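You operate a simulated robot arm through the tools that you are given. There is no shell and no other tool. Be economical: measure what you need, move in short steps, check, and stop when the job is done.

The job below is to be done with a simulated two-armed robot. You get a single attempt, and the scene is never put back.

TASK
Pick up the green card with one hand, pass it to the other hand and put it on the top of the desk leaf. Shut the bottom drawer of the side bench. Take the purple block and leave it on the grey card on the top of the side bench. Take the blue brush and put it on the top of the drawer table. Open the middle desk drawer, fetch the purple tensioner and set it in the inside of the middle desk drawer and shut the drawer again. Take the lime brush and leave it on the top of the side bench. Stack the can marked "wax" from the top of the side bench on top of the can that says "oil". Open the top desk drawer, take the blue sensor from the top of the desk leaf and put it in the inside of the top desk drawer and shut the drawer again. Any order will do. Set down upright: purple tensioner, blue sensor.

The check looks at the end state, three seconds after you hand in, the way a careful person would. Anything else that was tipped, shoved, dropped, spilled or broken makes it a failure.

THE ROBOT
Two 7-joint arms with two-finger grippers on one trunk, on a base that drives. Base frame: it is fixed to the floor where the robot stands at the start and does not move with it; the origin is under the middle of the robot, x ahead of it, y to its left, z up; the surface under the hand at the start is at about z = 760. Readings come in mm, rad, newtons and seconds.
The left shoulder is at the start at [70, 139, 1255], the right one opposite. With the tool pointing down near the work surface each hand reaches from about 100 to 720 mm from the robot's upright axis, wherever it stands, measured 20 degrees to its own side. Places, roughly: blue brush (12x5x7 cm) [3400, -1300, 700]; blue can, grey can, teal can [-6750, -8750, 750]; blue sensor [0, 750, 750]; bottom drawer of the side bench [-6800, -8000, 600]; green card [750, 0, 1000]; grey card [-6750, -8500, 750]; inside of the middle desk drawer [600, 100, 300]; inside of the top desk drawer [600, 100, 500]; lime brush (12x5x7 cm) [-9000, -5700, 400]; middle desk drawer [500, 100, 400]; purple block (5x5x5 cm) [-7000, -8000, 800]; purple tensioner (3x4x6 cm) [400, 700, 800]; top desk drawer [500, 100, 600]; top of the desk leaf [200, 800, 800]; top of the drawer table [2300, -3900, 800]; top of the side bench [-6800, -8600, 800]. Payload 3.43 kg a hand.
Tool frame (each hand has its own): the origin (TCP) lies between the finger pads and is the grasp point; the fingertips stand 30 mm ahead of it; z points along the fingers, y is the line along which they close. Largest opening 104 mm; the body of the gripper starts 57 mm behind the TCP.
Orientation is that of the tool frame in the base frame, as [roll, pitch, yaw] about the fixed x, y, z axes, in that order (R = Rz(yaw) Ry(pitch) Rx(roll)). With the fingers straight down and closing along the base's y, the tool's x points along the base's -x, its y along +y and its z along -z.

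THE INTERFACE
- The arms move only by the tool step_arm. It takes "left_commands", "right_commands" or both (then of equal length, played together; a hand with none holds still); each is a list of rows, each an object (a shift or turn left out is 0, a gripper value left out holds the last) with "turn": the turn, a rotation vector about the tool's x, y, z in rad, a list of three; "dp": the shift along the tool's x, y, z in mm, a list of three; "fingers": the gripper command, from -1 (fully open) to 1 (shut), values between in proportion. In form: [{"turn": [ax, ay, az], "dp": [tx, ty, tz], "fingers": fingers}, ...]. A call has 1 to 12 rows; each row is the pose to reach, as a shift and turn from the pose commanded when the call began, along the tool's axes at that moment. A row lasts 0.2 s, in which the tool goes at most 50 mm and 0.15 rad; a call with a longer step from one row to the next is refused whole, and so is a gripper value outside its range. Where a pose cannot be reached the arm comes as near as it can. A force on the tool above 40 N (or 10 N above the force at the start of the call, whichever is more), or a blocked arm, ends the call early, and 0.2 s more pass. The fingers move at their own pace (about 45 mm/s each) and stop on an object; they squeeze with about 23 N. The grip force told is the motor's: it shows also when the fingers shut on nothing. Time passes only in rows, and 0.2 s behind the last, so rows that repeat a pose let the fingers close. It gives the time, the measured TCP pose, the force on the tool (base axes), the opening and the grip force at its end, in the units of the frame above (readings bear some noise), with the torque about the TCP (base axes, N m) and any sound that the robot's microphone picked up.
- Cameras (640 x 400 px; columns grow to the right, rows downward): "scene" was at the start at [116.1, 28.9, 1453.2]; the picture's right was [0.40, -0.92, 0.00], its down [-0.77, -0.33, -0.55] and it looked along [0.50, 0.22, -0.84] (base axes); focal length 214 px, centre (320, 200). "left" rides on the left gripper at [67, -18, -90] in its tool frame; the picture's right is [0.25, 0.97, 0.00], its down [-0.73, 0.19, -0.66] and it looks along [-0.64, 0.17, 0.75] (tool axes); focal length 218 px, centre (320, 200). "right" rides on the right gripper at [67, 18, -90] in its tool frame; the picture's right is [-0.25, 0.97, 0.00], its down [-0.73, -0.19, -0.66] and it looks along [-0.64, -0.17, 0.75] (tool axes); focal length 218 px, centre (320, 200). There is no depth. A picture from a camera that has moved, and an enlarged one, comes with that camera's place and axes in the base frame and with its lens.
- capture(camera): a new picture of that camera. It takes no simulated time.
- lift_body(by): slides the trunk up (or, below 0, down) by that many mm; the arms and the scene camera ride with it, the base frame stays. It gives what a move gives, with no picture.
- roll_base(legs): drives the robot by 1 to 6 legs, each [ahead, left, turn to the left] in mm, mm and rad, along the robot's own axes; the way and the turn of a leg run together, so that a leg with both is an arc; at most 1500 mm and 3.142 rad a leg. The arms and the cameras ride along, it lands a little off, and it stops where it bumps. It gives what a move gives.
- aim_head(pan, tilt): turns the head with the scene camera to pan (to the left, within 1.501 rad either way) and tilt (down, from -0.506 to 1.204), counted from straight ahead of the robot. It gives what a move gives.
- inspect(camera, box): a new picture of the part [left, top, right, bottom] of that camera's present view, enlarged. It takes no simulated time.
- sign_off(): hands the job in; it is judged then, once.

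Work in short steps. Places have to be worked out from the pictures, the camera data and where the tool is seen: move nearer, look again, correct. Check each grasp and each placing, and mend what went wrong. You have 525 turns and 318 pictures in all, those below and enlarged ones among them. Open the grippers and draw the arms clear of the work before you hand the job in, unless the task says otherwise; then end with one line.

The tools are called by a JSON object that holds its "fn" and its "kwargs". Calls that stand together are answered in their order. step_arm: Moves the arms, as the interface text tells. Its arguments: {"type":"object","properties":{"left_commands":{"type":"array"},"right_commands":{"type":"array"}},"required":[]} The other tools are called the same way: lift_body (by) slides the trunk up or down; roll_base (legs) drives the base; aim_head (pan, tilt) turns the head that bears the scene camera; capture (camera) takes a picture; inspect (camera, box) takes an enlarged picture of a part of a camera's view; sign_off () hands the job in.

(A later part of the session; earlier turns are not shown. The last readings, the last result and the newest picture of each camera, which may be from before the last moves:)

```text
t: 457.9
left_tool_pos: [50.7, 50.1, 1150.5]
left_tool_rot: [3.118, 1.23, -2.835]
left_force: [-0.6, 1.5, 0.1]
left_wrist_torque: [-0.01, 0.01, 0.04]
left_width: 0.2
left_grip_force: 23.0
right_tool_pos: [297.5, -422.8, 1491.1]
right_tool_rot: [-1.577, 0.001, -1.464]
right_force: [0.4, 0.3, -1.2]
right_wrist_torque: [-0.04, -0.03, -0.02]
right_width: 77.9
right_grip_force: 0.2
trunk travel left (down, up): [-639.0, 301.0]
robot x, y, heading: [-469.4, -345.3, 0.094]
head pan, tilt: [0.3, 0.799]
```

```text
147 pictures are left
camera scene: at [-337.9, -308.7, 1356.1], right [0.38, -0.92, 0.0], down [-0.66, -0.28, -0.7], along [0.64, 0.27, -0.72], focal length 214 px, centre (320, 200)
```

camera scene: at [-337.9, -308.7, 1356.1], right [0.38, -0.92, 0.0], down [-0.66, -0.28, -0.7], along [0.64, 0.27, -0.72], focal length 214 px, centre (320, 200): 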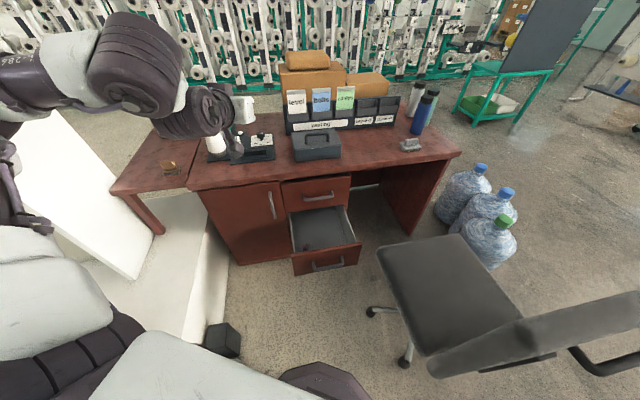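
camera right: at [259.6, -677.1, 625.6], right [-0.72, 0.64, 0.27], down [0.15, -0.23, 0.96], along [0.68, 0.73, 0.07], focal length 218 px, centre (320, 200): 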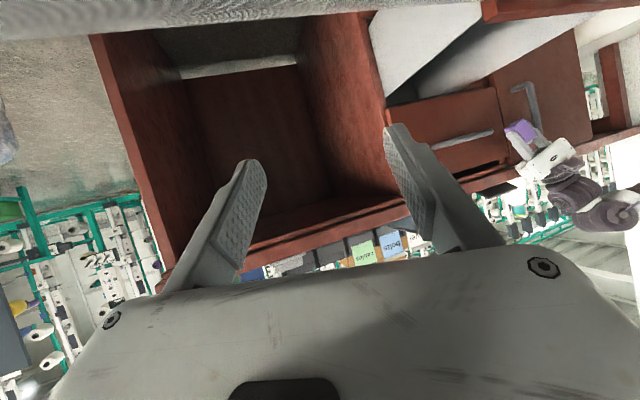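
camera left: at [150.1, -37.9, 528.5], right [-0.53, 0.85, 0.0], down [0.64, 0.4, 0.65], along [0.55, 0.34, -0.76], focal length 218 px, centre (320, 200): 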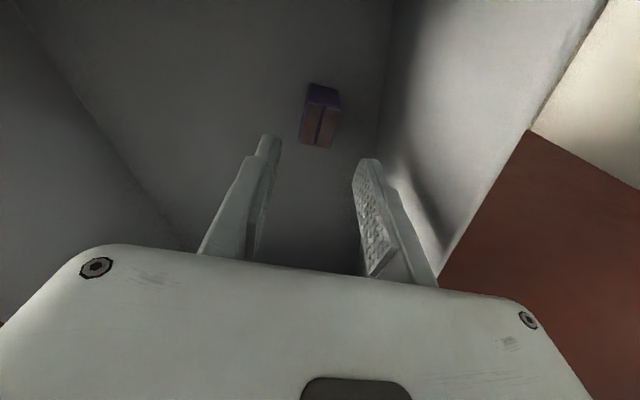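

Chair unmoved. To use the proven right-hand handle method, I go back to open floor and return the right arm to its natural pose first.

{"fn": "roll_base", "kwargs": {"legs": [[-380, 10, 0]]}}

{"fn": "step_arm", "kwargs": {"right_commands": [{"turn": [0, 0, 0.15], "dp": [10, 20, -8]}, {"turn": [0, 0, 0.3], "dp": [20, 40, -16]}, {"turn": [0, 0, 0.45], "dp": [30, 60, -24]}, {"turn": [0, 0, 0.6], "dp": [40, 80, -32]}, {"turn": [0, 0, 0.75], "dp": [50, 100, -40]}, {"turn": [0, 0, 0.9], "dp": [60, 120, -48]}, {"turn": [0, 0, 1.05], "dp": [70, 140, -56]}, {"turn": [0, 0, 1.2], "dp": [80, 160, -64]}, {"turn": [0, 0, 1.35], "dp": [90, 180, -72]}, {"turn": [0, 0, 1.5], "dp": [100, 200, -80]}], "left_commands": [{"turn": [0, 0.123, 0], "fingers": -0.4}, {"turn": [0, 0.246, 0]}, {"turn": [0, 0.369, 0]}, {"turn": [0, 0.492, 0]}, {"turn": [0, 0.615, 0]}, {"turn": [0, 0.738, 0]}, {"turn": [0, 0.861, 0]}, {"turn": [0, 0.984, 0]}, {"turn": [0, 1.107, 0]}, {"turn": [0, 1.23, 0]}]}}

{"fn": "step_arm", "kwargs": {"right_commands": [{"turn": [0, 0.14, 0], "dp": [0, 0, -15]}, {"turn": [0, 0.28, 0], "dp": [0, 0, -30]}, {"turn": [0, 0.42, 0], "dp": [0, 0, -45]}, {"turn": [0, 0.56, 0], "dp": [0, 0, -60]}, {"turn": [0, 0.7, 0], "dp": [0, 0, -75]}, {"turn": [0, 0.84, 0], "dp": [0, 0, -90]}, {"turn": [0, 0.98, 0], "dp": [0, 0, -105]}, {"turn": [0, 1.12, 0], "dp": [0, 0, -120]}, {"turn": [0, 1.26, 0], "dp": [0, 0, -135]}, {"turn": [0, 1.4, 0], "dp": [0, 0, -150]}, {"turn": [0, 1.54, 0], "dp": [0, 0, -165]}]}}

{"fn": "aim_head", "kwargs": {"pan": -0.4, "tilt": 0.6}}

{"fn": "capture", "kwargs": {"camera": "scene"}}

```text
t: 460.3
left_tool_pos: [-327.4, 25.4, 1151.5]
left_tool_rot: [3.115, 1.232, -2.837]
left_force: [-0.4, 0.0, 0.4]
left_wrist_torque: [0.01, 0.02, 0.0]
left_width: 0.1
left_grip_force: 23.0
right_tool_pos: [-81.1, -448.2, 1490.4]
right_tool_rot: [-1.577, 0.0, -1.464]
right_force: [0.0, -0.5, 0.3]
right_wrist_torque: [-0.01, 0.01, -0.01]
right_width: 77.9
right_grip_force: 0.1
trunk travel left (down, up): [-639.0, 301.0]
robot x, y, heading: [-842.2, -370.2, 0.095]
head pan, tilt: [0.3, 0.799]
```

```text
t: 462.5
left_tool_pos: [-365.4, 28.7, 1121.7]
left_tool_rot: [3.138, 0.009, -2.812]
left_force: [0.1, 0.5, 0.6]
left_wrist_torque: [0.02, 0.01, 0.0]
left_width: 72.7
left_grip_force: 0.1
left hand out of reach, approached as far as the arm can: row 9, 10
right_tool_pos: [-152.5, -556.2, 1293.0]
right_tool_rot: [-1.64, 1.503, -1.533]
right_force: [-0.6, -0.2, -0.9]
right_wrist_torque: [0.0, -0.01, -0.02]
right_width: 77.7
right_grip_force: 0.1
trunk travel left (down, up): [-639.0, 301.0]
robot x, y, heading: [-840.9, -370.3, 0.087]
head pan, tilt: [0.3, 0.799]
```

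```text
t: 464.9
left_tool_pos: [-367.0, 28.2, 1122.5]
left_tool_rot: [3.138, 0.013, -2.812]
left_force: [-0.9, -0.5, 0.8]
left_wrist_torque: [0.04, 0.01, 0.02]
left_width: 72.8
left_grip_force: 0.1
right_tool_pos: [-174.8, -573.2, 1295.0]
right_tool_rot: [-3.069, 0.137, -3.024]
right_force: [-1.1, -0.8, 1.0]
right_wrist_torque: [0.05, -0.05, 0.02]
right_width: 77.9
right_grip_force: 0.0
right hand out of reach, approached as far as the arm can: row 4, 5, 6, 7, 8, 9, 10, 11
trunk travel left (down, up): [-639.0, 301.0]
robot x, y, heading: [-843.4, -370.8, 0.091]
head pan, tilt: [0.3, 0.799]
```

```text
t: 466.0
left_tool_pos: [-364.5, 28.2, 1122.2]
left_tool_rot: [3.138, 0.009, -2.81]
left_force: [0.1, -0.3, 0.7]
left_wrist_torque: [0.01, -0.02, -0.01]
left_width: 73.0
left_grip_force: 0.1
right_tool_pos: [-170.3, -574.9, 1292.6]
right_tool_rot: [-3.068, 0.137, -3.025]
right_force: [0.4, 0.5, 0.5]
right_wrist_torque: [0.03, 0.0, -0.02]
right_width: 78.0
right_grip_force: 0.0
trunk travel left (down, up): [-639.0, 301.0]
robot x, y, heading: [-846.0, -371.0, 0.092]
head pan, tilt: [-0.4, 0.6]
```

```text
146 pictures are left
camera scene: at [-709.0, -392.0, 1373.3], right [-0.3, -0.95, 0.0], down [-0.54, 0.17, -0.83], along [0.79, -0.25, -0.56], focal length 214 px, centre (320, 200)
```

scene: 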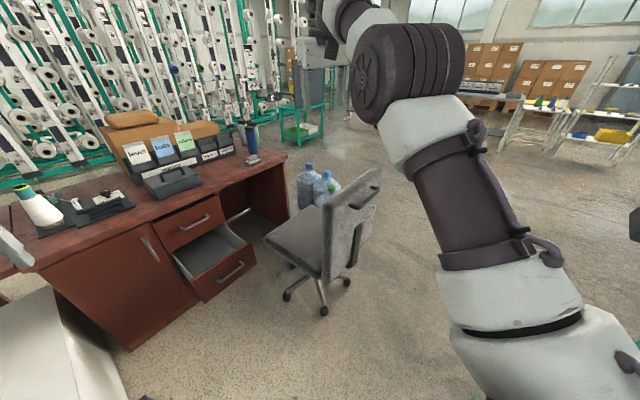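

The right arm is elbow-up now. Go to forward pointing: tilt, then roll.

{"fn": "step_arm", "kwargs": {"right_commands": [{"turn": [0, -0.143, 0], "dp": [5, -6, 15]}, {"turn": [0, -0.286, 0], "dp": [11, -13, 30]}, {"turn": [0, -0.429, 0], "dp": [16, -20, 45]}, {"turn": [0, -0.572, 0], "dp": [22, -26, 60]}, {"turn": [0, -0.715, 0], "dp": [27, -32, 75]}, {"turn": [0, -0.858, 0], "dp": [32, -39, 90]}, {"turn": [0, -1.0, 0], "dp": [38, -45, 105]}, {"turn": [0, -1.144, 0], "dp": [43, -52, 120]}, {"turn": [0, -1.287, 0], "dp": [49, -58, 135]}, {"turn": [0, -1.43, 0], "dp": [54, -65, 150]}]}}

{"fn": "step_arm", "kwargs": {"right_commands": [{"turn": [0, 0, -0.15]}, {"turn": [0, 0, -0.3]}, {"turn": [0, 0, -0.45]}, {"turn": [0, 0, -0.6]}, {"turn": [0, 0, -0.75]}, {"turn": [0, 0, -0.9]}, {"turn": [0, 0, -1.05]}, {"turn": [0, 0, -1.2]}, {"turn": [0, 0, -1.35]}, {"turn": [0, 0, -1.5]}]}}

{"fn": "capture", "kwargs": {"camera": "scene"}}

```text
t: 468.2
left_tool_pos: [-365.1, 33.6, 1119.9]
left_tool_rot: [-3.141, 0.007, -2.811]
left_force: [0.1, 1.0, -0.3]
left_wrist_torque: [-0.07, 0.02, -0.01]
left_width: 72.7
left_grip_force: 0.0
right_tool_pos: [-193.9, -649.2, 1144.0]
right_tool_rot: [-1.61, 1.497, -1.508]
right_force: [-0.6, 0.6, 2.4]
right_wrist_torque: [0.03, 0.14, 0.01]
right_width: 77.9
right_grip_force: 0.1
right hand out of reach, approached as far as the arm can: row 1, 2, 3, 4, 5, 6, 7
trunk travel left (down, up): [-639.0, 301.0]
robot x, y, heading: [-842.1, -371.0, 0.093]
head pan, tilt: [-0.4, 0.6]
```

```text
t: 470.4
left_tool_pos: [-363.2, 27.4, 1122.3]
left_tool_rot: [3.138, 0.008, -2.811]
left_force: [-0.1, 0.1, 0.2]
left_wrist_torque: [-0.01, 0.02, -0.02]
left_width: 72.7
left_grip_force: 0.0
right_tool_pos: [-194.2, -655.3, 1139.3]
right_tool_rot: [-1.58, -0.003, -1.464]
right_force: [0.2, 0.4, 0.3]
right_wrist_torque: [0.04, 0.0, 0.0]
right_width: 77.7
right_grip_force: 0.0
trunk travel left (down, up): [-639.0, 301.0]
robot x, y, heading: [-844.1, -373.0, 0.096]
head pan, tilt: [-0.4, 0.6]
```

```text
145 pictures are left
camera scene: at [-708.0, -392.6, 1373.2], right [-0.3, -0.95, 0.0], down [-0.54, 0.17, -0.82], along [0.79, -0.25, -0.57], focal length 214 px, centre (320, 200)
```

scene: 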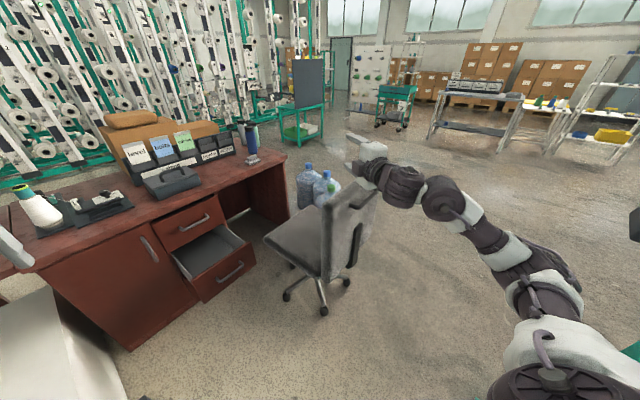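

The elbow sits at shoulder height to the right but within clearance at the closing position. Drive there, face 0.8 rad, and set the tool for the handle.

{"fn": "roll_base", "kwargs": {"legs": [[320, -33, 0], [0, 0, 0.7]]}}

{"fn": "step_arm", "kwargs": {"right_commands": [{"turn": [0, 0.07, 0], "dp": [0, 30, 0]}, {"turn": [0, 0.14, 0], "dp": [0, 60, 0]}, {"turn": [0, 0.21, 0], "dp": [0, 90, 0]}, {"turn": [0, 0.21, 0], "dp": [0, 122, 0], "fingers": -1}]}}

{"fn": "aim_head", "kwargs": {"pan": -0.3, "tilt": 0.8}}

{"fn": "capture", "kwargs": {"camera": "scene"}}

```text
t: 474.4
left_tool_pos: [-416.2, 240.9, 1121.3]
left_tool_rot: [3.138, 0.01, -2.107]
left_force: [-0.3, 0.5, 0.9]
left_wrist_torque: [-0.01, -0.01, -0.02]
left_width: 72.9
left_grip_force: 0.1
right_tool_pos: [153.9, -170.5, 1139.1]
right_tool_rot: [-1.581, -0.001, -0.762]
right_force: [0.1, -1.1, 0.3]
right_wrist_torque: [0.0, 0.02, -0.02]
right_width: 77.9
right_grip_force: 0.1
trunk travel left (down, up): [-639.0, 301.0]
robot x, y, heading: [-524.3, -377.0, 0.793]
head pan, tilt: [-0.4, 0.6]
```

```text
t: 475.4
left_tool_pos: [-413.8, 243.4, 1120.3]
left_tool_rot: [3.137, 0.008, -2.108]
left_force: [-0.2, -0.4, -0.1]
left_wrist_torque: [-0.02, 0.04, 0.01]
left_width: 72.9
left_grip_force: 0.0
right_tool_pos: [154.8, -170.0, 1016.5]
right_tool_rot: [-1.582, -0.003, -0.971]
right_force: [0.5, -0.2, 0.0]
right_wrist_torque: [0.02, 0.01, 0.0]
right_width: 103.9
right_grip_force: 0.0
trunk travel left (down, up): [-639.0, 301.0]
robot x, y, heading: [-521.2, -376.9, 0.796]
head pan, tilt: [-0.4, 0.6]
```

```text
t: 476.1
left_tool_pos: [-414.5, 244.4, 1119.5]
left_tool_rot: [3.137, 0.007, -2.109]
left_force: [-0.4, -0.8, -0.8]
left_wrist_torque: [-0.01, -0.03, 0.01]
left_width: 72.8
left_grip_force: 0.0
right_tool_pos: [155.4, -170.0, 1017.6]
right_tool_rot: [-1.581, -0.001, -0.974]
right_force: [-0.2, 0.3, 0.4]
right_wrist_torque: [-0.01, -0.01, -0.03]
right_width: 104.1
right_grip_force: 0.1
trunk travel left (down, up): [-639.0, 301.0]
robot x, y, heading: [-525.3, -377.5, 0.794]
head pan, tilt: [-0.3, 0.799]
```

```text
144 pictures are left
camera scene: at [-414.9, -296.2, 1355.9], right [0.48, -0.88, 0.0], down [-0.63, -0.34, -0.7], along [0.61, 0.33, -0.72], focal length 214 px, centre (320, 200)
```

scene: 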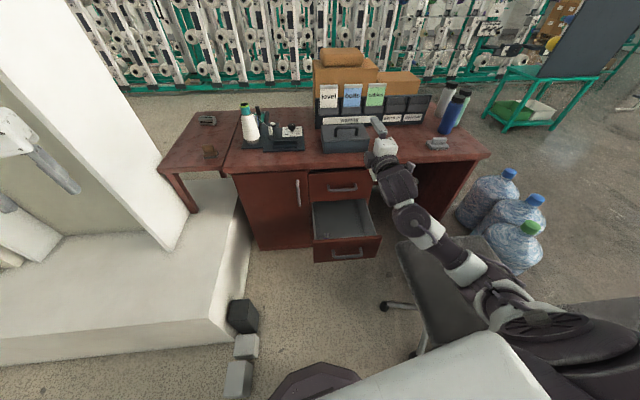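

Orientation is right and the hand is in line (s≈228). Back off 95 mm, then lower in stages while checking level.

{"fn": "roll_base", "kwargs": {"legs": [[-93, 18, 0]]}}

{"fn": "lift_body", "kwargs": {"by": -400}}

{"fn": "capture", "kwargs": {"camera": "scene"}}

```text
t: 476.9
left_tool_pos: [-422.4, 239.6, 1119.9]
left_tool_rot: [3.135, 0.007, -2.101]
left_force: [-0.4, 0.3, 0.6]
left_wrist_torque: [0.05, -0.02, 0.0]
left_width: 72.9
left_grip_force: 0.1
right_tool_pos: [150.0, -167.8, 1022.0]
right_tool_rot: [-1.572, 0.0, -0.963]
right_force: [-0.2, -0.4, 1.1]
right_wrist_torque: [-0.02, -0.01, 0.01]
right_width: 103.8
right_grip_force: 0.1
trunk travel left (down, up): [-639.0, 301.0]
robot x, y, heading: [-529.3, -379.0, 0.808]
head pan, tilt: [-0.3, 0.799]
stopped in leg 1: the robot was blocked; the commanded pose is now the measured one
```

```text
t: 480.7
left_tool_pos: [-466.7, 270.5, 716.5]
left_tool_rot: [-3.122, 0.01, -2.024]
left_force: [-0.5, -0.2, 0.8]
left_wrist_torque: [0.01, -0.03, -0.04]
left_width: 72.9
left_grip_force: 0.0
right_tool_pos: [141.5, -93.8, 639.1]
right_tool_rot: [-1.552, -0.033, -0.888]
right_force: [-0.2, -0.5, 1.2]
right_wrist_torque: [-0.04, 0.03, 0.0]
right_width: 104.2
right_grip_force: 0.0
trunk travel left (down, up): [-239.0, 701.0]
robot x, y, heading: [-508.1, -360.1, 0.88]
head pan, tilt: [-0.3, 0.799]
```

```text
143 pictures are left
camera scene: at [-426.1, -265.6, 957.9], right [0.55, -0.84, 0.02], down [-0.58, -0.4, -0.71], along [0.6, 0.38, -0.71], focal length 214 px, centre (320, 200)
```

scene: 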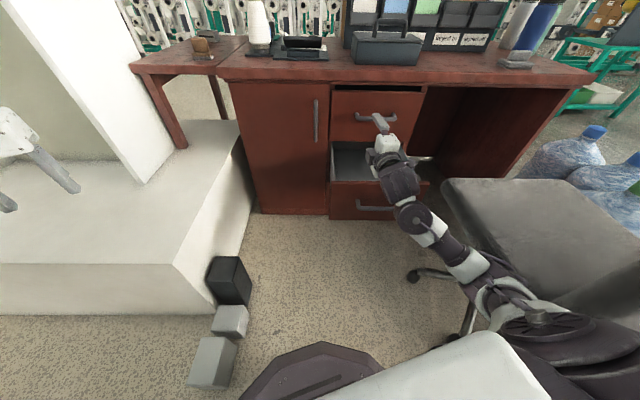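

The right elbow wedged against the chair's back corner again. I free it: shift left, raise, go back to open floor, and then use the left hand (tilted) as pusher with the trunk kept high instead.

{"fn": "roll_base", "kwargs": {"legs": [[10, 50, 0]]}}

{"fn": "lift_body", "kwargs": {"by": 400}}

{"fn": "capture", "kwargs": {"camera": "scene"}}

```text
t: 481.6
left_tool_pos: [-455.4, 276.8, 720.3]
left_tool_rot: [3.14, 0.009, -2.106]
left_force: [0.3, 0.1, -1.2]
left_wrist_torque: [-0.01, 0.01, 0.02]
left_width: 73.0
left_grip_force: 0.0
right_tool_pos: [116.9, -134.5, 621.8]
right_tool_rot: [-1.57, -0.004, -0.97]
right_force: [0.2, 0.0, 0.0]
right_wrist_torque: [-0.03, 0.02, 0.0]
right_width: 104.0
right_grip_force: 0.1
trunk travel left (down, up): [-239.0, 701.0]
robot x, y, heading: [-561.5, -339.4, 0.803]
head pan, tilt: [-0.3, 0.799]
```

```text
t: 485.4
left_tool_pos: [-455.4, 277.7, 1121.7]
left_tool_rot: [3.138, 0.01, -2.107]
left_force: [0.6, -0.5, -0.4]
left_wrist_torque: [0.02, 0.03, 0.02]
left_width: 72.9
left_grip_force: 0.0
right_tool_pos: [116.4, -132.6, 1022.4]
right_tool_rot: [-1.571, -0.004, -0.969]
right_force: [0.4, 0.1, 0.4]
right_wrist_torque: [0.02, -0.03, -0.01]
right_width: 103.8
right_grip_force: 0.1
trunk travel left (down, up): [-639.0, 301.0]
robot x, y, heading: [-561.5, -337.2, 0.801]
head pan, tilt: [-0.3, 0.799]
```

```text
142 pictures are left
camera scene: at [-453.9, -263.3, 1356.3], right [0.48, -0.88, 0.0], down [-0.63, -0.34, -0.7], along [0.61, 0.33, -0.72], focal length 214 px, centre (320, 200)
```

scene: 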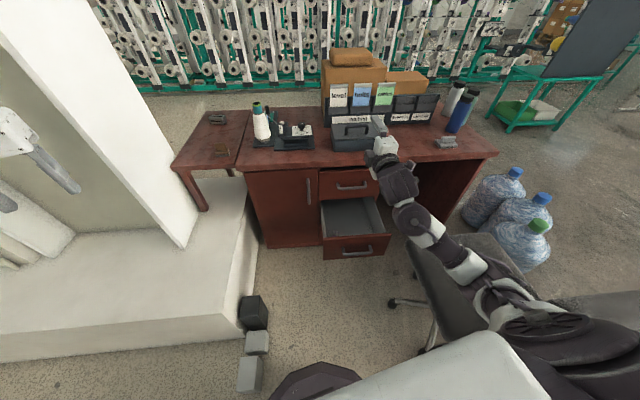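

At this offset (s≈-34) the arm is free. I extend the hand 70 mm forward so the base stays farther from the floor boxes, back off, and lower again.

{"fn": "step_arm", "kwargs": {"right_commands": [{"dp": [0, 0, 35]}, {"dp": [0, 0, 70]}]}}

{"fn": "roll_base", "kwargs": {"legs": [[-147, 30, 0]]}}

{"fn": "lift_body", "kwargs": {"by": -400}}

{"fn": "lift_body", "kwargs": {"by": -217}}

{"fn": "capture", "kwargs": {"camera": "right"}}

{"fn": "capture", "kwargs": {"camera": "scene"}}

```text
t: 486.0
left_tool_pos: [-453.3, 277.3, 1121.1]
left_tool_rot: [3.137, 0.008, -2.107]
left_force: [0.0, 1.3, -0.5]
left_wrist_torque: [-0.02, 0.02, 0.02]
left_width: 73.0
left_grip_force: 0.1
right_tool_pos: [175.3, -93.3, 1023.1]
right_tool_rot: [-1.571, -0.007, -0.968]
right_force: [0.9, -0.1, -0.3]
right_wrist_torque: [0.01, -0.01, 0.0]
right_width: 103.9
right_grip_force: 0.0
trunk travel left (down, up): [-639.0, 301.0]
robot x, y, heading: [-560.0, -338.4, 0.797]
head pan, tilt: [-0.3, 0.799]
```

```text
t: 487.4
left_tool_pos: [-576.8, 193.0, 1120.3]
left_tool_rot: [3.138, 0.009, -2.106]
left_force: [-0.7, -0.4, 0.3]
left_wrist_torque: [-0.05, 0.01, -0.01]
left_width: 72.9
left_grip_force: 0.1
right_tool_pos: [49.8, -178.0, 1022.8]
right_tool_rot: [-1.57, -0.004, -0.969]
right_force: [0.1, 0.1, 0.1]
right_wrist_torque: [-0.02, -0.03, 0.04]
right_width: 104.3
right_grip_force: 0.0
trunk travel left (down, up): [-639.0, 301.0]
robot x, y, heading: [-687.2, -424.1, 0.792]
head pan, tilt: [-0.3, 0.799]
```

```text
t: 491.2
left_tool_pos: [-579.4, 192.0, 723.5]
left_tool_rot: [3.138, 0.008, -2.108]
left_force: [-0.3, 0.7, 0.1]
left_wrist_torque: [-0.01, 0.06, 0.01]
left_width: 72.8
left_grip_force: 0.0
right_tool_pos: [50.9, -177.7, 622.3]
right_tool_rot: [-1.571, -0.004, -0.969]
right_force: [0.1, -0.1, 0.1]
right_wrist_torque: [0.02, -0.03, 0.01]
right_width: 104.0
right_grip_force: 0.1
trunk travel left (down, up): [-239.0, 701.0]
robot x, y, heading: [-684.0, -426.4, 0.799]
head pan, tilt: [-0.3, 0.799]
```

```text
t: 493.6
left_tool_pos: [-579.6, 192.3, 503.5]
left_tool_rot: [3.138, 0.01, -2.108]
left_force: [0.2, 1.2, 0.8]
left_wrist_torque: [0.01, 0.01, 0.01]
left_width: 72.6
left_grip_force: 0.0
right_tool_pos: [50.3, -177.5, 405.7]
right_tool_rot: [-1.571, -0.004, -0.969]
right_force: [1.1, -0.7, -1.2]
right_wrist_torque: [0.01, -0.01, 0.01]
right_width: 103.9
right_grip_force: 0.0
trunk travel left (down, up): [-22.0, 918.0]
robot x, y, heading: [-680.1, -423.1, 0.803]
head pan, tilt: [-0.3, 0.799]
```

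```text
141 pictures are left
camera right: at [13.3, -285.0, 388.0], right [-0.14, 0.21, -0.97], down [-0.95, 0.23, 0.19], along [0.26, 0.95, 0.16], focal length 218 px, centre (320, 200)
```

right: 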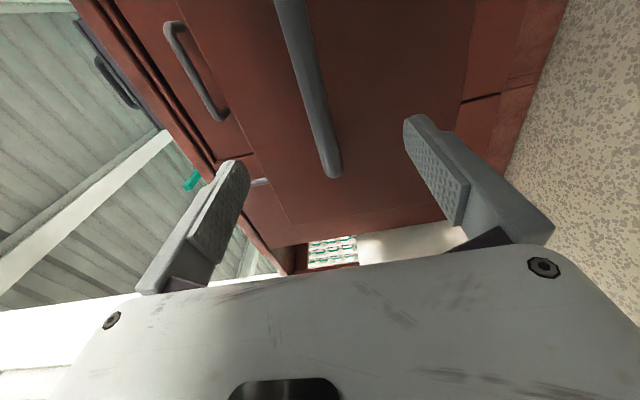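

```text
140 pictures are left
camera scene: at [-578.2, -347.8, 739.4], right [0.48, -0.88, 0.0], down [-0.63, -0.34, -0.7], along [0.61, 0.33, -0.72], focal length 214 px, centre (320, 200)
```

scene: 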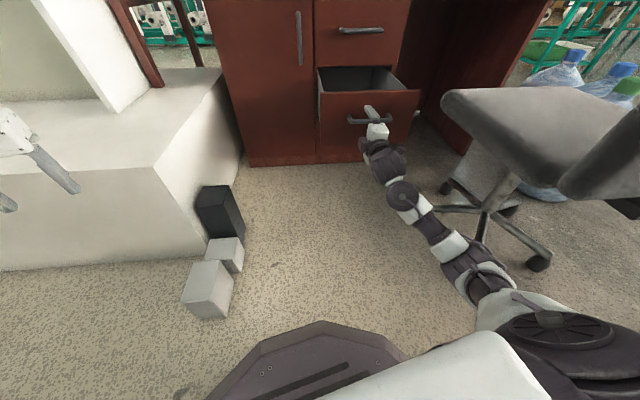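

All level and clear, the bar lies between the fingers. Drive in 60 mm and grip.

{"fn": "roll_base", "kwargs": {"legs": [[59, -12, 0]]}}

{"fn": "step_arm", "kwargs": {"right_commands": [{"fingers": 1}, {"fingers": 1}, {"fingers": 1}, {"fingers": 1}, {"fingers": 1}, {"fingers": 1}]}}

{"fn": "capture", "kwargs": {"camera": "right"}}

```text
t: 494.5
left_tool_pos: [-529.4, 226.2, 504.7]
left_tool_rot: [3.138, 0.008, -2.107]
left_force: [-1.1, 0.3, -0.3]
left_wrist_torque: [-0.03, 0.05, 0.03]
left_width: 72.9
left_grip_force: 0.1
right_tool_pos: [99.0, -144.6, 405.5]
right_tool_rot: [-1.571, -0.002, -0.969]
right_force: [0.9, 0.0, 0.3]
right_wrist_torque: [0.0, -0.02, 0.01]
right_width: 103.8
right_grip_force: 0.0
trunk travel left (down, up): [-22.0, 918.0]
robot x, y, heading: [-637.2, -390.7, 0.798]
head pan, tilt: [-0.3, 0.799]
```

```text
t: 495.9
left_tool_pos: [-529.1, 225.9, 504.8]
left_tool_rot: [3.136, 0.009, -2.106]
left_force: [0.3, 1.0, -0.5]
left_wrist_torque: [0.04, 0.01, 0.01]
left_width: 72.5
left_grip_force: 0.1
right_tool_pos: [100.1, -144.1, 403.7]
right_tool_rot: [-1.576, -0.004, -0.97]
right_force: [-0.2, -1.3, -7.5]
right_wrist_torque: [0.06, 0.11, -0.19]
right_width: 15.6
right_grip_force: 33.0
trunk travel left (down, up): [-22.0, 918.0]
robot x, y, heading: [-636.5, -387.5, 0.796]
head pan, tilt: [-0.3, 0.799]
```

```text
139 pictures are left
camera right: at [63.2, -251.1, 385.7], right [-0.14, 0.2, -0.97], down [-0.95, 0.23, 0.19], along [0.26, 0.95, 0.16], focal length 218 px, centre (320, 200)
```

right: 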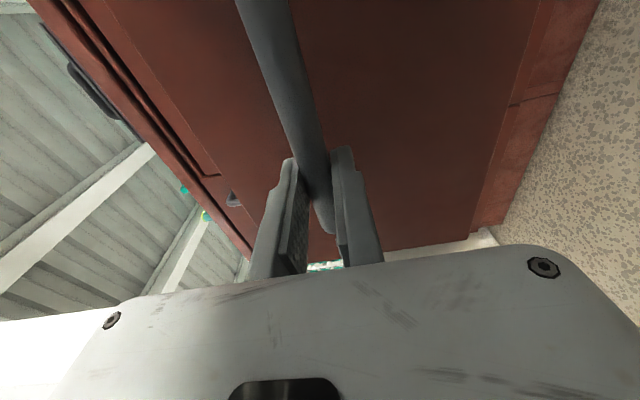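

Gripped. Push shut in parts.

{"fn": "roll_base", "kwargs": {"legs": [[127, -26, 0], [98, -20, 0]]}}

{"fn": "roll_base", "kwargs": {"legs": [[34, -7, 0]]}}

{"fn": "capture", "kwargs": {"camera": "scene"}}

```text
t: 497.9
left_tool_pos: [-339.5, 354.3, 503.3]
left_tool_rot: [3.137, 0.007, -2.108]
left_force: [0.1, -0.5, -0.3]
left_wrist_torque: [-0.02, 0.02, -0.02]
left_width: 73.0
left_grip_force: 0.1
right_tool_pos: [288.4, -17.9, 403.0]
right_tool_rot: [-1.573, -0.001, -0.97]
right_force: [1.4, -2.0, -16.2]
right_wrist_torque: [0.07, 0.13, 0.14]
right_width: 15.5
right_grip_force: 45.2
trunk travel left (down, up): [-22.0, 918.0]
robot x, y, heading: [-451.3, -261.1, 0.798]
head pan, tilt: [-0.3, 0.799]
```

```text
t: 498.9
left_tool_pos: [-315.3, 368.8, 504.4]
left_tool_rot: [3.139, 0.009, -2.105]
left_force: [0.1, 0.4, 0.4]
left_wrist_torque: [0.0, 0.0, -0.02]
left_width: 73.1
left_grip_force: 0.0
right_tool_pos: [314.7, -0.7, 403.4]
right_tool_rot: [-1.577, -0.002, -0.966]
right_force: [1.5, -1.7, -0.6]
right_wrist_torque: [0.12, 0.04, 0.44]
right_width: 15.4
right_grip_force: 45.1
trunk travel left (down, up): [-22.0, 918.0]
robot x, y, heading: [-418.7, -249.5, 0.799]
head pan, tilt: [-0.3, 0.799]
stopped in leg 1: the force on the tool passed its limit at 58 N (the readings are from after the stop); the commanded pose is now the measured one
```

```text
138 pictures are left
camera scene: at [-312.4, -171.6, 739.3], right [0.48, -0.88, 0.0], down [-0.63, -0.34, -0.7], along [0.61, 0.33, -0.72], focal length 214 px, centre (320, 200)
```

scene: 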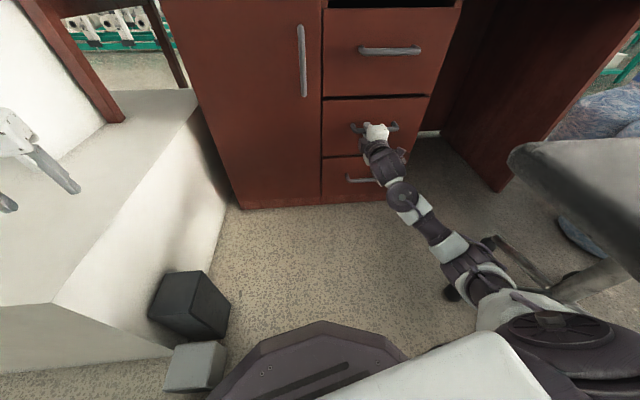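

Middle drawer shut (58 N stop). Release, back off, raise to the top handle and push that one home too.

{"fn": "step_arm", "kwargs": {"right_commands": [{"fingers": -1}, {"fingers": -1}, {"fingers": -1}, {"fingers": -1}, {"fingers": -1}]}}

{"fn": "roll_base", "kwargs": {"legs": [[-108, 22, 0]]}}

{"fn": "lift_body", "kwargs": {"by": 206}}

{"fn": "capture", "kwargs": {"camera": "scene"}}

{"fn": "capture", "kwargs": {"camera": "right"}}

```text
t: 500.1
left_tool_pos: [-315.2, 368.4, 504.1]
left_tool_rot: [3.138, 0.009, -2.105]
left_force: [0.1, 0.5, -0.2]
left_wrist_torque: [0.0, 0.0, 0.01]
left_width: 72.7
left_grip_force: 0.1
right_tool_pos: [314.4, -1.0, 402.9]
right_tool_rot: [-1.575, -0.004, -0.967]
right_force: [-0.2, 0.8, -1.1]
right_wrist_torque: [0.0, -0.01, 0.02]
right_width: 103.9
right_grip_force: 0.0
trunk travel left (down, up): [-22.0, 918.0]
robot x, y, heading: [-420.6, -246.7, 0.801]
head pan, tilt: [-0.3, 0.799]
```

```text
t: 501.3
left_tool_pos: [-405.0, 306.5, 503.2]
left_tool_rot: [3.138, 0.008, -2.105]
left_force: [-0.6, -0.4, 0.9]
left_wrist_torque: [-0.02, 0.0, 0.01]
left_width: 72.8
left_grip_force: 0.1
right_tool_pos: [222.4, -62.8, 403.6]
right_tool_rot: [-1.577, -0.005, -0.967]
right_force: [-0.2, -0.7, -0.3]
right_wrist_torque: [0.01, 0.03, -0.02]
right_width: 104.1
right_grip_force: 0.0
trunk travel left (down, up): [-22.0, 918.0]
robot x, y, heading: [-511.2, -309.3, 0.801]
head pan, tilt: [-0.3, 0.799]
```

```text
t: 503.5
left_tool_pos: [-405.1, 306.1, 710.5]
left_tool_rot: [3.139, 0.008, -2.104]
left_force: [-0.2, 0.1, -0.1]
left_wrist_torque: [0.0, 0.0, 0.01]
left_width: 72.6
left_grip_force: 0.2
right_tool_pos: [223.4, -62.8, 609.1]
right_tool_rot: [-1.576, -0.004, -0.967]
right_force: [0.3, -0.5, 0.7]
right_wrist_torque: [-0.01, -0.07, -0.02]
right_width: 104.0
right_grip_force: 0.0
trunk travel left (down, up): [-228.0, 712.0]
robot x, y, heading: [-510.3, -307.6, 0.804]
head pan, tilt: [-0.3, 0.799]
```

```text
137 pictures are left
camera scene: at [-403.4, -233.8, 945.2], right [0.48, -0.88, 0.0], down [-0.63, -0.34, -0.7], along [0.61, 0.33, -0.72], focal length 214 px, centre (320, 200)
```

scene: 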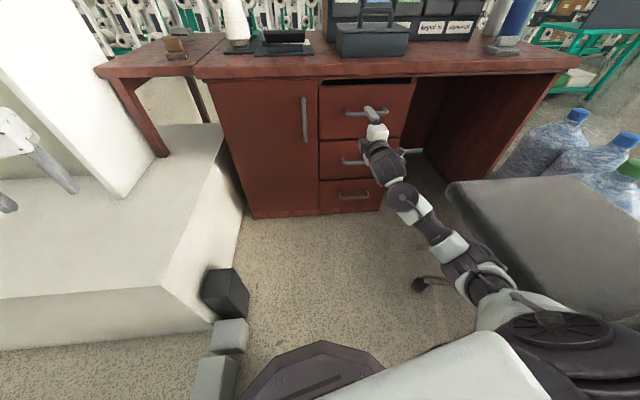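

```text
136 pictures are left
camera right: at [186.7, -170.0, 591.8], right [-0.15, 0.2, -0.97], down [-0.95, 0.23, 0.19], along [0.26, 0.95, 0.16], focal length 218 px, centre (320, 200)
```

right: 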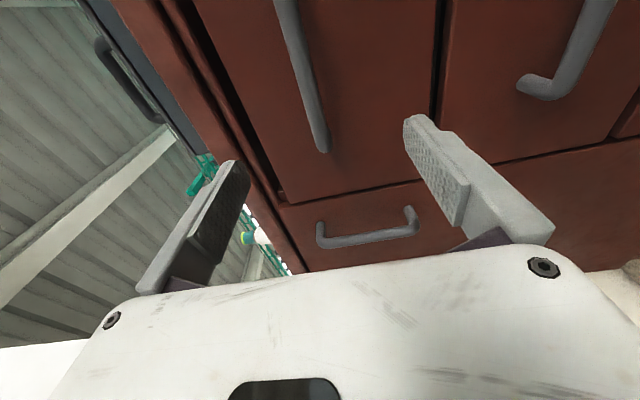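

Drive in to the top bar, grip and push.

{"fn": "roll_base", "kwargs": {"legs": [[98, -20, 0]]}}

{"fn": "step_arm", "kwargs": {"right_commands": [{"fingers": 1}, {"fingers": 1}, {"fingers": 1}, {"fingers": 1}, {"fingers": 1}, {"fingers": 1}]}}

{"fn": "roll_base", "kwargs": {"legs": [[30, -6, 0]]}}

```text
t: 504.7
left_tool_pos: [-320.3, 362.0, 710.9]
left_tool_rot: [3.138, 0.007, -2.105]
left_force: [0.8, -0.8, 0.7]
left_wrist_torque: [0.0, 0.02, 0.0]
left_width: 72.7
left_grip_force: 0.0
right_tool_pos: [305.5, -5.4, 608.9]
right_tool_rot: [-1.576, -0.002, -0.966]
right_force: [-0.1, -0.4, -0.8]
right_wrist_torque: [0.02, 0.02, -0.04]
right_width: 103.8
right_grip_force: 0.0
trunk travel left (down, up): [-228.0, 712.0]
robot x, y, heading: [-428.3, -258.3, 0.8]
head pan, tilt: [-0.3, 0.799]
```

```text
t: 506.1
left_tool_pos: [-322.4, 362.9, 710.8]
left_tool_rot: [3.14, 0.011, -2.105]
left_force: [-0.3, -0.5, 0.1]
left_wrist_torque: [0.02, 0.01, 0.03]
left_width: 72.6
left_grip_force: 0.1
right_tool_pos: [305.5, -6.2, 613.9]
right_tool_rot: [-1.569, -0.003, -0.966]
right_force: [3.3, 2.5, 12.5]
right_wrist_torque: [0.15, -0.12, 0.05]
right_width: 15.6
right_grip_force: 33.2
trunk travel left (down, up): [-228.0, 712.0]
robot x, y, heading: [-430.7, -251.5, 0.801]
head pan, tilt: [-0.3, 0.799]
```

```text
t: 506.9
left_tool_pos: [-310.0, 369.4, 710.9]
left_tool_rot: [3.141, 0.011, -2.107]
left_force: [0.2, 1.1, -0.2]
left_wrist_torque: [-0.01, 0.01, 0.01]
left_width: 72.9
left_grip_force: 0.1
right_tool_pos: [316.2, -0.3, 613.1]
right_tool_rot: [-1.566, 0.001, -0.963]
right_force: [-7.7, -3.2, 4.9]
right_wrist_torque: [0.08, 0.1, -0.2]
right_width: 15.4
right_grip_force: 44.9
trunk travel left (down, up): [-228.0, 712.0]
robot x, y, heading: [-413.1, -246.3, 0.795]
head pan, tilt: [-0.3, 0.799]
stopped in leg 1: the force on the tool passed its limit at 65 N (the readings are from after the stop); the commanded pose is now the measured one
```

Pushed until a 65 N stop. Release, back off and verify the drawer fronts.

{"fn": "step_arm", "kwargs": {"right_commands": [{"fingers": -1}, {"fingers": -1}, {"fingers": -1}, {"fingers": -1}, {"fingers": -1}]}}

{"fn": "roll_base", "kwargs": {"legs": [[-118, 24, 0]]}}

{"fn": "lift_body", "kwargs": {"by": 150}}

{"fn": "aim_head", "kwargs": {"pan": 0.1, "tilt": 0.7}}

{"fn": "inspect", "kwargs": {"camera": "scene", "box": [300, 50, 520, 250]}}

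```text
t: 508.1
left_tool_pos: [-308.4, 370.0, 710.0]
left_tool_rot: [3.138, 0.007, -2.106]
left_force: [0.7, 0.4, -0.5]
left_wrist_torque: [-0.01, -0.02, 0.02]
left_width: 73.0
left_grip_force: 0.1
right_tool_pos: [317.3, 0.7, 610.6]
right_tool_rot: [-1.574, -0.001, -0.964]
right_force: [0.4, 0.1, -0.2]
right_wrist_torque: [0.01, 0.02, 0.03]
right_width: 104.1
right_grip_force: 0.1
trunk travel left (down, up): [-228.0, 712.0]
robot x, y, heading: [-418.6, -241.0, 0.8]
head pan, tilt: [-0.3, 0.799]
```

```text
t: 509.4
left_tool_pos: [-408.8, 303.6, 710.3]
left_tool_rot: [3.138, 0.01, -2.107]
left_force: [0.4, 0.1, 0.5]
left_wrist_torque: [0.01, 0.01, 0.0]
left_width: 72.8
left_grip_force: 0.1
right_tool_pos: [217.1, -67.0, 611.1]
right_tool_rot: [-1.57, -0.002, -0.963]
right_force: [-0.5, 1.1, 0.1]
right_wrist_torque: [-0.02, 0.0, 0.02]
right_width: 103.9
right_grip_force: 0.1
trunk travel left (down, up): [-228.0, 712.0]
robot x, y, heading: [-517.0, -316.7, 0.799]
head pan, tilt: [-0.3, 0.799]
```

```text
t: 511.1
left_tool_pos: [-407.6, 304.0, 859.9]
left_tool_rot: [3.136, 0.01, -2.106]
left_force: [0.0, 0.1, 0.8]
left_wrist_torque: [-0.01, 0.0, 0.02]
left_width: 72.6
left_grip_force: 0.1
right_tool_pos: [217.4, -66.4, 761.0]
right_tool_rot: [-1.573, -0.003, -0.964]
right_force: [0.1, -0.2, 0.3]
right_wrist_torque: [0.0, -0.01, 0.03]
right_width: 104.1
right_grip_force: 0.2
trunk travel left (down, up): [-378.0, 562.0]
robot x, y, heading: [-515.8, -309.9, 0.801]
head pan, tilt: [-0.3, 0.799]
```

```text
t: 512.0
left_tool_pos: [-407.8, 303.3, 860.4]
left_tool_rot: [3.138, 0.009, -2.107]
left_force: [0.3, 0.4, 0.6]
left_wrist_torque: [0.0, 0.0, -0.01]
left_width: 72.7
left_grip_force: 0.1
right_tool_pos: [218.9, -66.9, 761.8]
right_tool_rot: [-1.572, 0.0, -0.963]
right_force: [0.4, -0.7, 0.6]
right_wrist_torque: [0.04, 0.01, 0.02]
right_width: 104.0
right_grip_force: 0.0
trunk travel left (down, up): [-378.0, 562.0]
robot x, y, heading: [-512.2, -313.0, 0.797]
head pan, tilt: [0.099, 0.7]
```

```text
2.00 times, centred on (410, 150) of scene
camera zoom: at [-425.1, -209.3, 1103.5], right [0.78, -0.62, 0.0], down [-0.4, -0.5, -0.76], along [0.48, 0.6, -0.64], focal length 429 px, centre (140, 300)
```

zoom: 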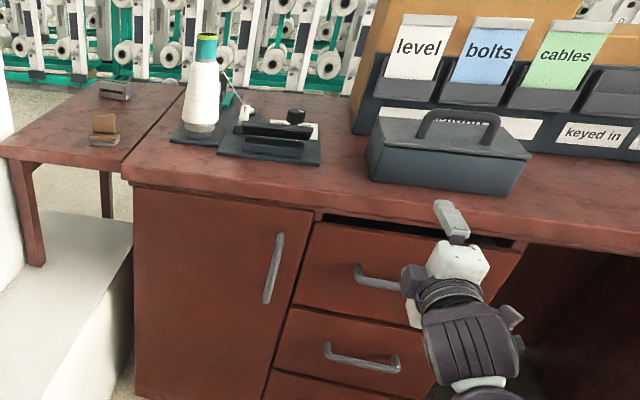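

Both drawers are shut. Next the green card: raise and return the right arm to the natural pose (roll back, tilt down).

{"fn": "lift_body", "kwargs": {"by": 300}}

{"fn": "step_arm", "kwargs": {"right_commands": [{"turn": [0, 0, 0.15], "dp": [0, -12, -8]}, {"turn": [0, 0, 0.3], "dp": [0, -25, -16]}, {"turn": [0, 0, 0.45], "dp": [0, -37, -24]}, {"turn": [0, 0, 0.6], "dp": [0, -50, -32]}, {"turn": [0, 0, 0.75], "dp": [0, -62, -40]}, {"turn": [0, 0, 0.9], "dp": [0, -75, -48]}, {"turn": [0, 0, 1.05], "dp": [0, -87, -56]}, {"turn": [0, 0, 1.2], "dp": [0, -100, -64]}, {"turn": [0, 0, 1.35], "dp": [0, -112, -72]}, {"turn": [0, 0, 1.5], "dp": [0, -125, -80]}]}}

{"fn": "step_arm", "kwargs": {"right_commands": [{"turn": [0, 0.14, 0], "dp": [-10, 0, -10]}, {"turn": [0, 0.28, 0], "dp": [-20, 0, -20]}, {"turn": [0, 0.42, 0], "dp": [-30, 0, -30]}, {"turn": [0, 0.56, 0], "dp": [-40, 0, -40]}, {"turn": [0, 0.7, 0], "dp": [-50, 0, -50]}, {"turn": [0, 0.84, 0], "dp": [-60, 0, -60]}, {"turn": [0, 0.98, 0], "dp": [-70, 0, -70]}, {"turn": [0, 1.12, 0], "dp": [-80, 0, -80]}, {"turn": [0, 1.26, 0], "dp": [-90, 0, -90]}, {"turn": [0, 1.4, 0], "dp": [-100, 0, -100]}, {"turn": [0, 1.54, 0], "dp": [-110, 0, -110]}]}}

{"fn": "aim_head", "kwargs": {"pan": -0.3, "tilt": 0.6}}

{"fn": "capture", "kwargs": {"camera": "scene"}}

```text
t: 515.0
left_tool_pos: [-408.0, 302.8, 1160.7]
left_tool_rot: [3.138, 0.01, -2.105]
left_force: [-0.3, -0.8, 0.0]
left_wrist_torque: [-0.01, 0.0, 0.01]
left_width: 72.6
left_grip_force: 0.0
right_tool_pos: [217.5, -67.2, 1059.7]
right_tool_rot: [-1.572, -0.001, -0.966]
right_force: [0.3, -0.6, 0.6]
right_wrist_torque: [0.0, 0.0, -0.02]
right_width: 104.0
right_grip_force: 0.0
trunk travel left (down, up): [-678.0, 262.0]
robot x, y, heading: [-512.8, -314.2, 0.796]
head pan, tilt: [0.099, 0.7]
```

```text
t: 517.2
left_tool_pos: [-408.7, 303.7, 1159.4]
left_tool_rot: [3.14, 0.008, -2.106]
left_force: [-0.1, 0.0, -0.8]
left_wrist_torque: [0.0, 0.0, 0.02]
left_width: 72.7
left_grip_force: 0.0
right_tool_pos: [151.2, -112.4, 1185.3]
right_tool_rot: [-1.592, 1.498, -0.987]
right_force: [0.0, -0.5, 0.1]
right_wrist_torque: [0.02, -0.01, 0.04]
right_width: 104.1
right_grip_force: 0.1
trunk travel left (down, up): [-678.0, 262.0]
robot x, y, heading: [-514.5, -312.6, 0.8]
head pan, tilt: [0.099, 0.7]
```

```text
t: 519.8
left_tool_pos: [-415.2, 302.3, 1161.1]
left_tool_rot: [-3.14, 0.011, -2.104]
left_force: [-1.2, -0.4, 0.1]
left_wrist_torque: [0.05, -0.06, 0.0]
left_width: 72.8
left_grip_force: 0.0
right_tool_pos: [207.7, -68.8, 1271.3]
right_tool_rot: [-3.029, 0.192, -2.508]
right_force: [-1.5, -0.5, 1.4]
right_wrist_torque: [0.01, -0.02, -0.01]
right_width: 104.1
right_grip_force: 0.0
right hand out of reach, approached as far as the arm can: row 1, 4, 5, 6, 7, 8, 9, 10, 11
trunk travel left (down, up): [-678.0, 262.0]
robot x, y, heading: [-519.7, -309.6, 0.802]
head pan, tilt: [0.099, 0.7]
stopped in row 11 (right hand): the arm was blocked; the commanded pose is now the measured one
```

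```text
t: 520.7
left_tool_pos: [-407.3, 302.9, 1159.0]
left_tool_rot: [3.138, 0.008, -2.107]
left_force: [-1.0, 0.7, 0.0]
left_wrist_torque: [-0.01, 0.01, 0.01]
left_width: 73.0
left_grip_force: 0.1
right_tool_pos: [215.8, -67.6, 1268.1]
right_tool_rot: [-3.033, 0.187, -2.506]
right_force: [-1.0, -0.7, -0.2]
right_wrist_torque: [-0.01, 0.03, -0.02]
right_width: 103.9
right_grip_force: 0.0
trunk travel left (down, up): [-678.0, 262.0]
robot x, y, heading: [-512.1, -314.3, 0.794]
head pan, tilt: [-0.3, 0.6]
```

```text
134 pictures are left
camera scene: at [-398.3, -233.3, 1412.0], right [0.48, -0.88, 0.0], down [-0.5, -0.27, -0.82], along [0.72, 0.39, -0.57], focal length 214 px, centre (320, 200)
```

scene: 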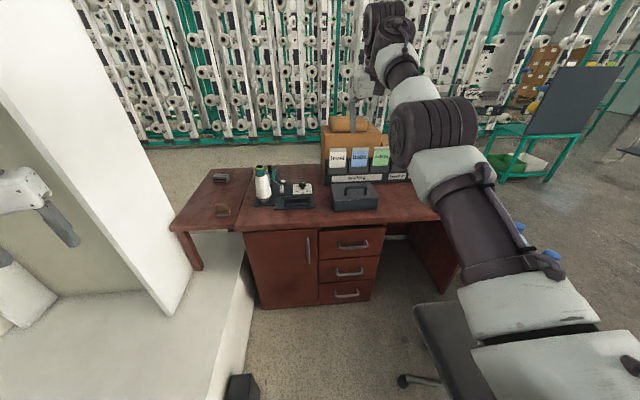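

All drawers are flush. Turn to heading ≈1.1 and drive up to the desk so the card rack lies to the right hand's side.

{"fn": "roll_base", "kwargs": {"legs": [[0, 0, 0.305], [300, -280, 0]]}}

{"fn": "roll_base", "kwargs": {"legs": [[130, -125, 0]]}}

{"fn": "aim_head", "kwargs": {"pan": -0.8, "tilt": 0.8}}

{"fn": "capture", "kwargs": {"camera": "scene"}}

{"fn": "capture", "kwargs": {"camera": "right"}}

```text
t: 524.2
left_tool_pos: [-214.2, 451.0, 1160.7]
left_tool_rot: [3.139, 0.009, -1.801]
left_force: [-0.9, 1.0, -0.4]
left_wrist_torque: [-0.02, -0.07, -0.02]
left_width: 72.5
left_grip_force: 0.1
right_tool_pos: [490.0, 284.4, 1269.1]
right_tool_rot: [-3.031, 0.186, -2.202]
right_force: [0.3, -0.4, 1.1]
right_wrist_torque: [0.01, -0.01, -0.03]
right_width: 104.0
right_grip_force: 0.0
trunk travel left (down, up): [-678.0, 262.0]
robot x, y, heading: [-128.9, -167.5, 1.106]
head pan, tilt: [-0.3, 0.6]
```

```text
t: 525.7
left_tool_pos: [-46.7, 511.4, 1159.7]
left_tool_rot: [-3.141, 0.01, -1.802]
left_force: [-0.1, -0.5, 0.8]
left_wrist_torque: [0.02, 0.0, 0.01]
left_width: 72.7
left_grip_force: 0.1
right_tool_pos: [657.6, 344.5, 1271.2]
right_tool_rot: [-3.031, 0.189, -2.204]
right_force: [0.5, 0.8, 0.9]
right_wrist_torque: [0.02, 0.0, 0.0]
right_width: 103.9
right_grip_force: 0.1
trunk travel left (down, up): [-678.0, 262.0]
robot x, y, heading: [39.3, -109.4, 1.101]
head pan, tilt: [-0.3, 0.6]
```

```text
t: 526.6
left_tool_pos: [-43.4, 511.5, 1160.0]
left_tool_rot: [3.141, 0.007, -1.801]
left_force: [0.3, 0.5, 0.4]
left_wrist_torque: [0.03, -0.02, 0.03]
left_width: 72.8
left_grip_force: 0.2
right_tool_pos: [660.9, 344.7, 1269.0]
right_tool_rot: [-3.032, 0.188, -2.203]
right_force: [0.6, 0.7, 0.2]
right_wrist_torque: [-0.01, -0.01, 0.03]
right_width: 104.1
right_grip_force: 0.1
trunk travel left (down, up): [-678.0, 262.0]
robot x, y, heading: [37.9, -108.4, 1.099]
head pan, tilt: [-0.799, 0.799]
```

```text
133 pictures are left
camera scene: at [140.6, -37.9, 1395.3], right [0.3, -0.95, 0.0], down [-0.68, -0.22, -0.7], along [0.67, 0.21, -0.72], focal length 214 px, centre (320, 200)
```

scene: 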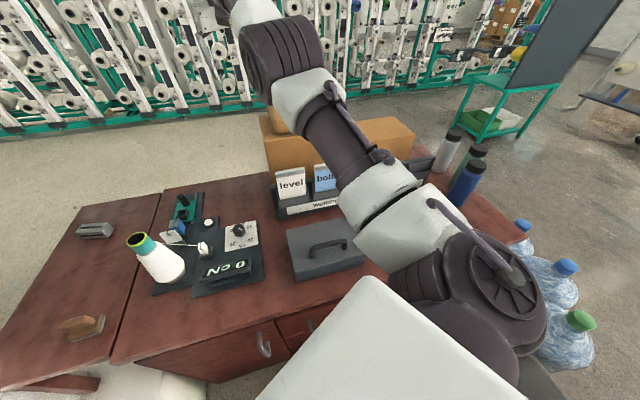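

```text
132 pictures are left
camera right: at [589.1, 293.9, 1341.3], right [-0.62, 0.78, -0.06], down [0.44, 0.41, 0.8], along [0.65, 0.47, -0.6], focal length 218 px, centre (320, 200)
```

right: 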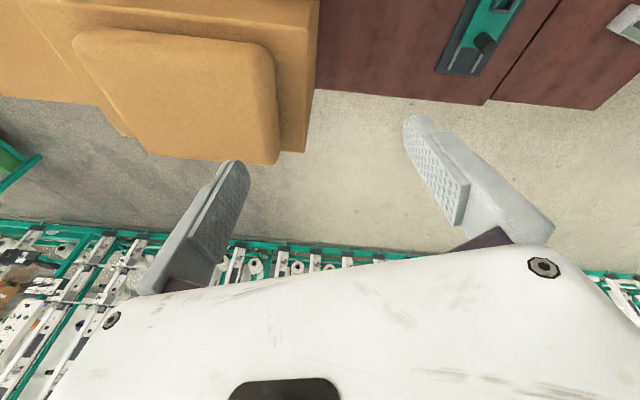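

Swing the right hand over toward the card rack with a yaw so it closes along the card's thickness.

{"fn": "step_arm", "kwargs": {"right_commands": [{"turn": [0, 0, -0.136], "dp": [31, -22, 0]}, {"turn": [0, 0, -0.272], "dp": [62, -45, 0]}, {"turn": [0, 0, -0.408], "dp": [92, -68, 0]}, {"turn": [0, 0, -0.544], "dp": [123, -90, 0]}, {"turn": [0, 0, -0.68], "dp": [154, -112, 0]}, {"turn": [0, 0, -0.816], "dp": [185, -135, 0]}, {"turn": [0, 0, -0.952], "dp": [215, -158, 0]}, {"turn": [0, 0, -1.09], "dp": [246, -180, 0]}]}}

{"fn": "capture", "kwargs": {"camera": "right"}}

{"fn": "capture", "kwargs": {"camera": "scene"}}

```text
t: 528.4
left_tool_pos: [-44.2, 508.3, 1161.6]
left_tool_rot: [3.138, 0.01, -1.799]
left_force: [0.2, 0.2, 0.1]
left_wrist_torque: [0.0, -0.02, 0.0]
left_width: 72.7
left_grip_force: 0.0
right_tool_pos: [813.8, 107.0, 1239.3]
right_tool_rot: [-2.924, -0.008, -1.12]
right_force: [-0.8, -0.2, -0.5]
right_wrist_torque: [0.02, 0.0, 0.01]
right_width: 103.7
right_grip_force: 0.1
right hand out of reach, approached as far as the arm can: row 2, 3, 4, 5, 6, 7, 8
trunk travel left (down, up): [-678.0, 262.0]
robot x, y, heading: [41.4, -108.3, 1.102]
head pan, tilt: [-0.799, 0.799]
```

```text
131 pictures are left
camera right: at [808.3, 30.6, 1322.5], right [-0.96, -0.18, -0.21], down [-0.28, 0.68, 0.68], along [0.02, 0.71, -0.7], focal length 218 px, centre (320, 200)
```

right: 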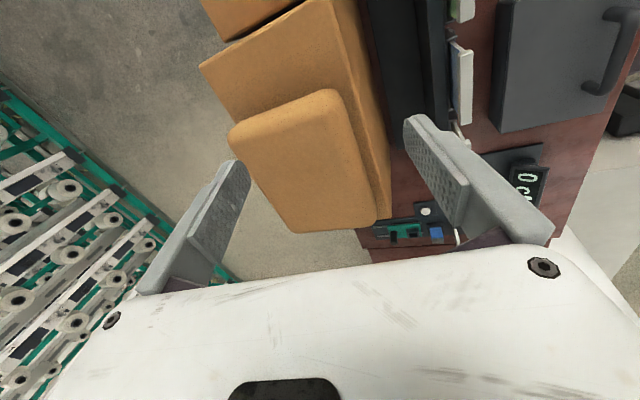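

```text
130 pictures are left
camera scene: at [141.1, -40.6, 1395.4], right [0.3, -0.95, 0.0], down [-0.68, -0.21, -0.7], along [0.66, 0.21, -0.72], focal length 214 px, centre (320, 200)
```

scene: 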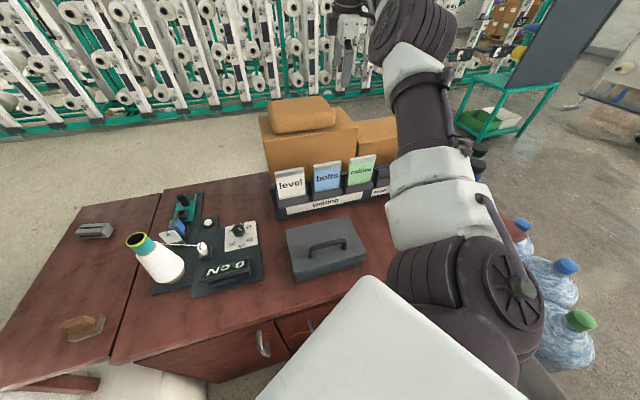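

From above I can see room between the cards and the box for a finger. Move above the green card, leveling the hand.

{"fn": "step_arm", "kwargs": {"right_commands": [{"turn": [-0.04, 0, 0], "dp": [12, 29, 10]}, {"turn": [-0.09, 0, 0], "dp": [24, 58, 20]}, {"turn": [-0.13, 0, 0], "dp": [37, 86, 40]}, {"turn": [-0.17, 0, 0], "dp": [49, 115, 75]}, {"turn": [-0.217, 0, 0], "dp": [61, 144, 111]}]}}

{"fn": "capture", "kwargs": {"camera": "right"}}

{"fn": "capture", "kwargs": {"camera": "scene"}}

```text
t: 529.6
left_tool_pos: [-44.3, 511.1, 1161.3]
left_tool_rot: [3.138, 0.008, -1.801]
left_force: [0.1, 0.7, 0.2]
left_wrist_torque: [0.0, 0.01, -0.04]
left_width: 72.7
left_grip_force: 0.1
right_tool_pos: [833.5, 30.1, 1069.5]
right_tool_rot: [-3.139, -0.006, -1.125]
right_force: [2.1, -0.3, 1.2]
right_wrist_torque: [0.05, -0.15, -0.07]
right_width: 103.8
right_grip_force: 0.1
right hand out of reach, approached as far as the arm can: row 1, 2, 3, 4, 5
trunk travel left (down, up): [-678.0, 262.0]
robot x, y, heading: [40.9, -105.5, 1.096]
head pan, tilt: [-0.799, 0.799]
```

```text
129 pictures are left
camera right: at [846.0, -37.3, 1159.0], right [-0.98, -0.19, 0.0], down [-0.15, 0.74, 0.65], along [-0.12, 0.64, -0.76], focal length 218 px, centre (320, 200)
```

right: 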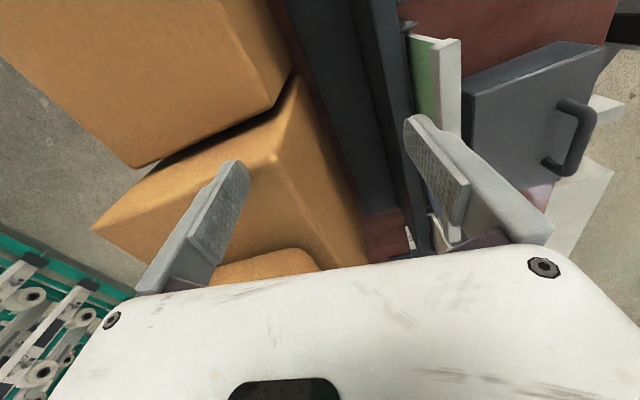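

```text
128 pictures are left
camera scene: at [141.6, -38.9, 1395.5], right [0.3, -0.95, 0.0], down [-0.68, -0.21, -0.7], along [0.66, 0.21, -0.72], focal length 214 px, centre (320, 200)
```

scene: 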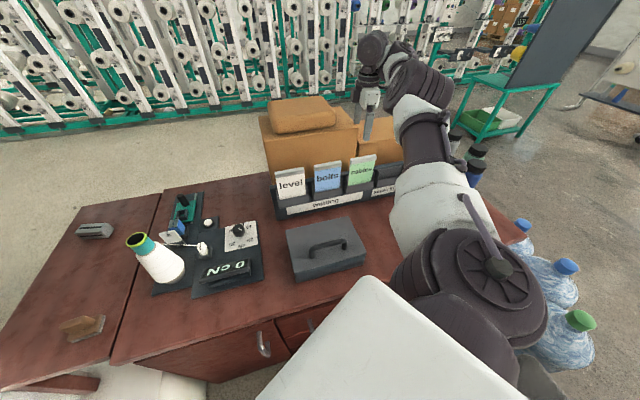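

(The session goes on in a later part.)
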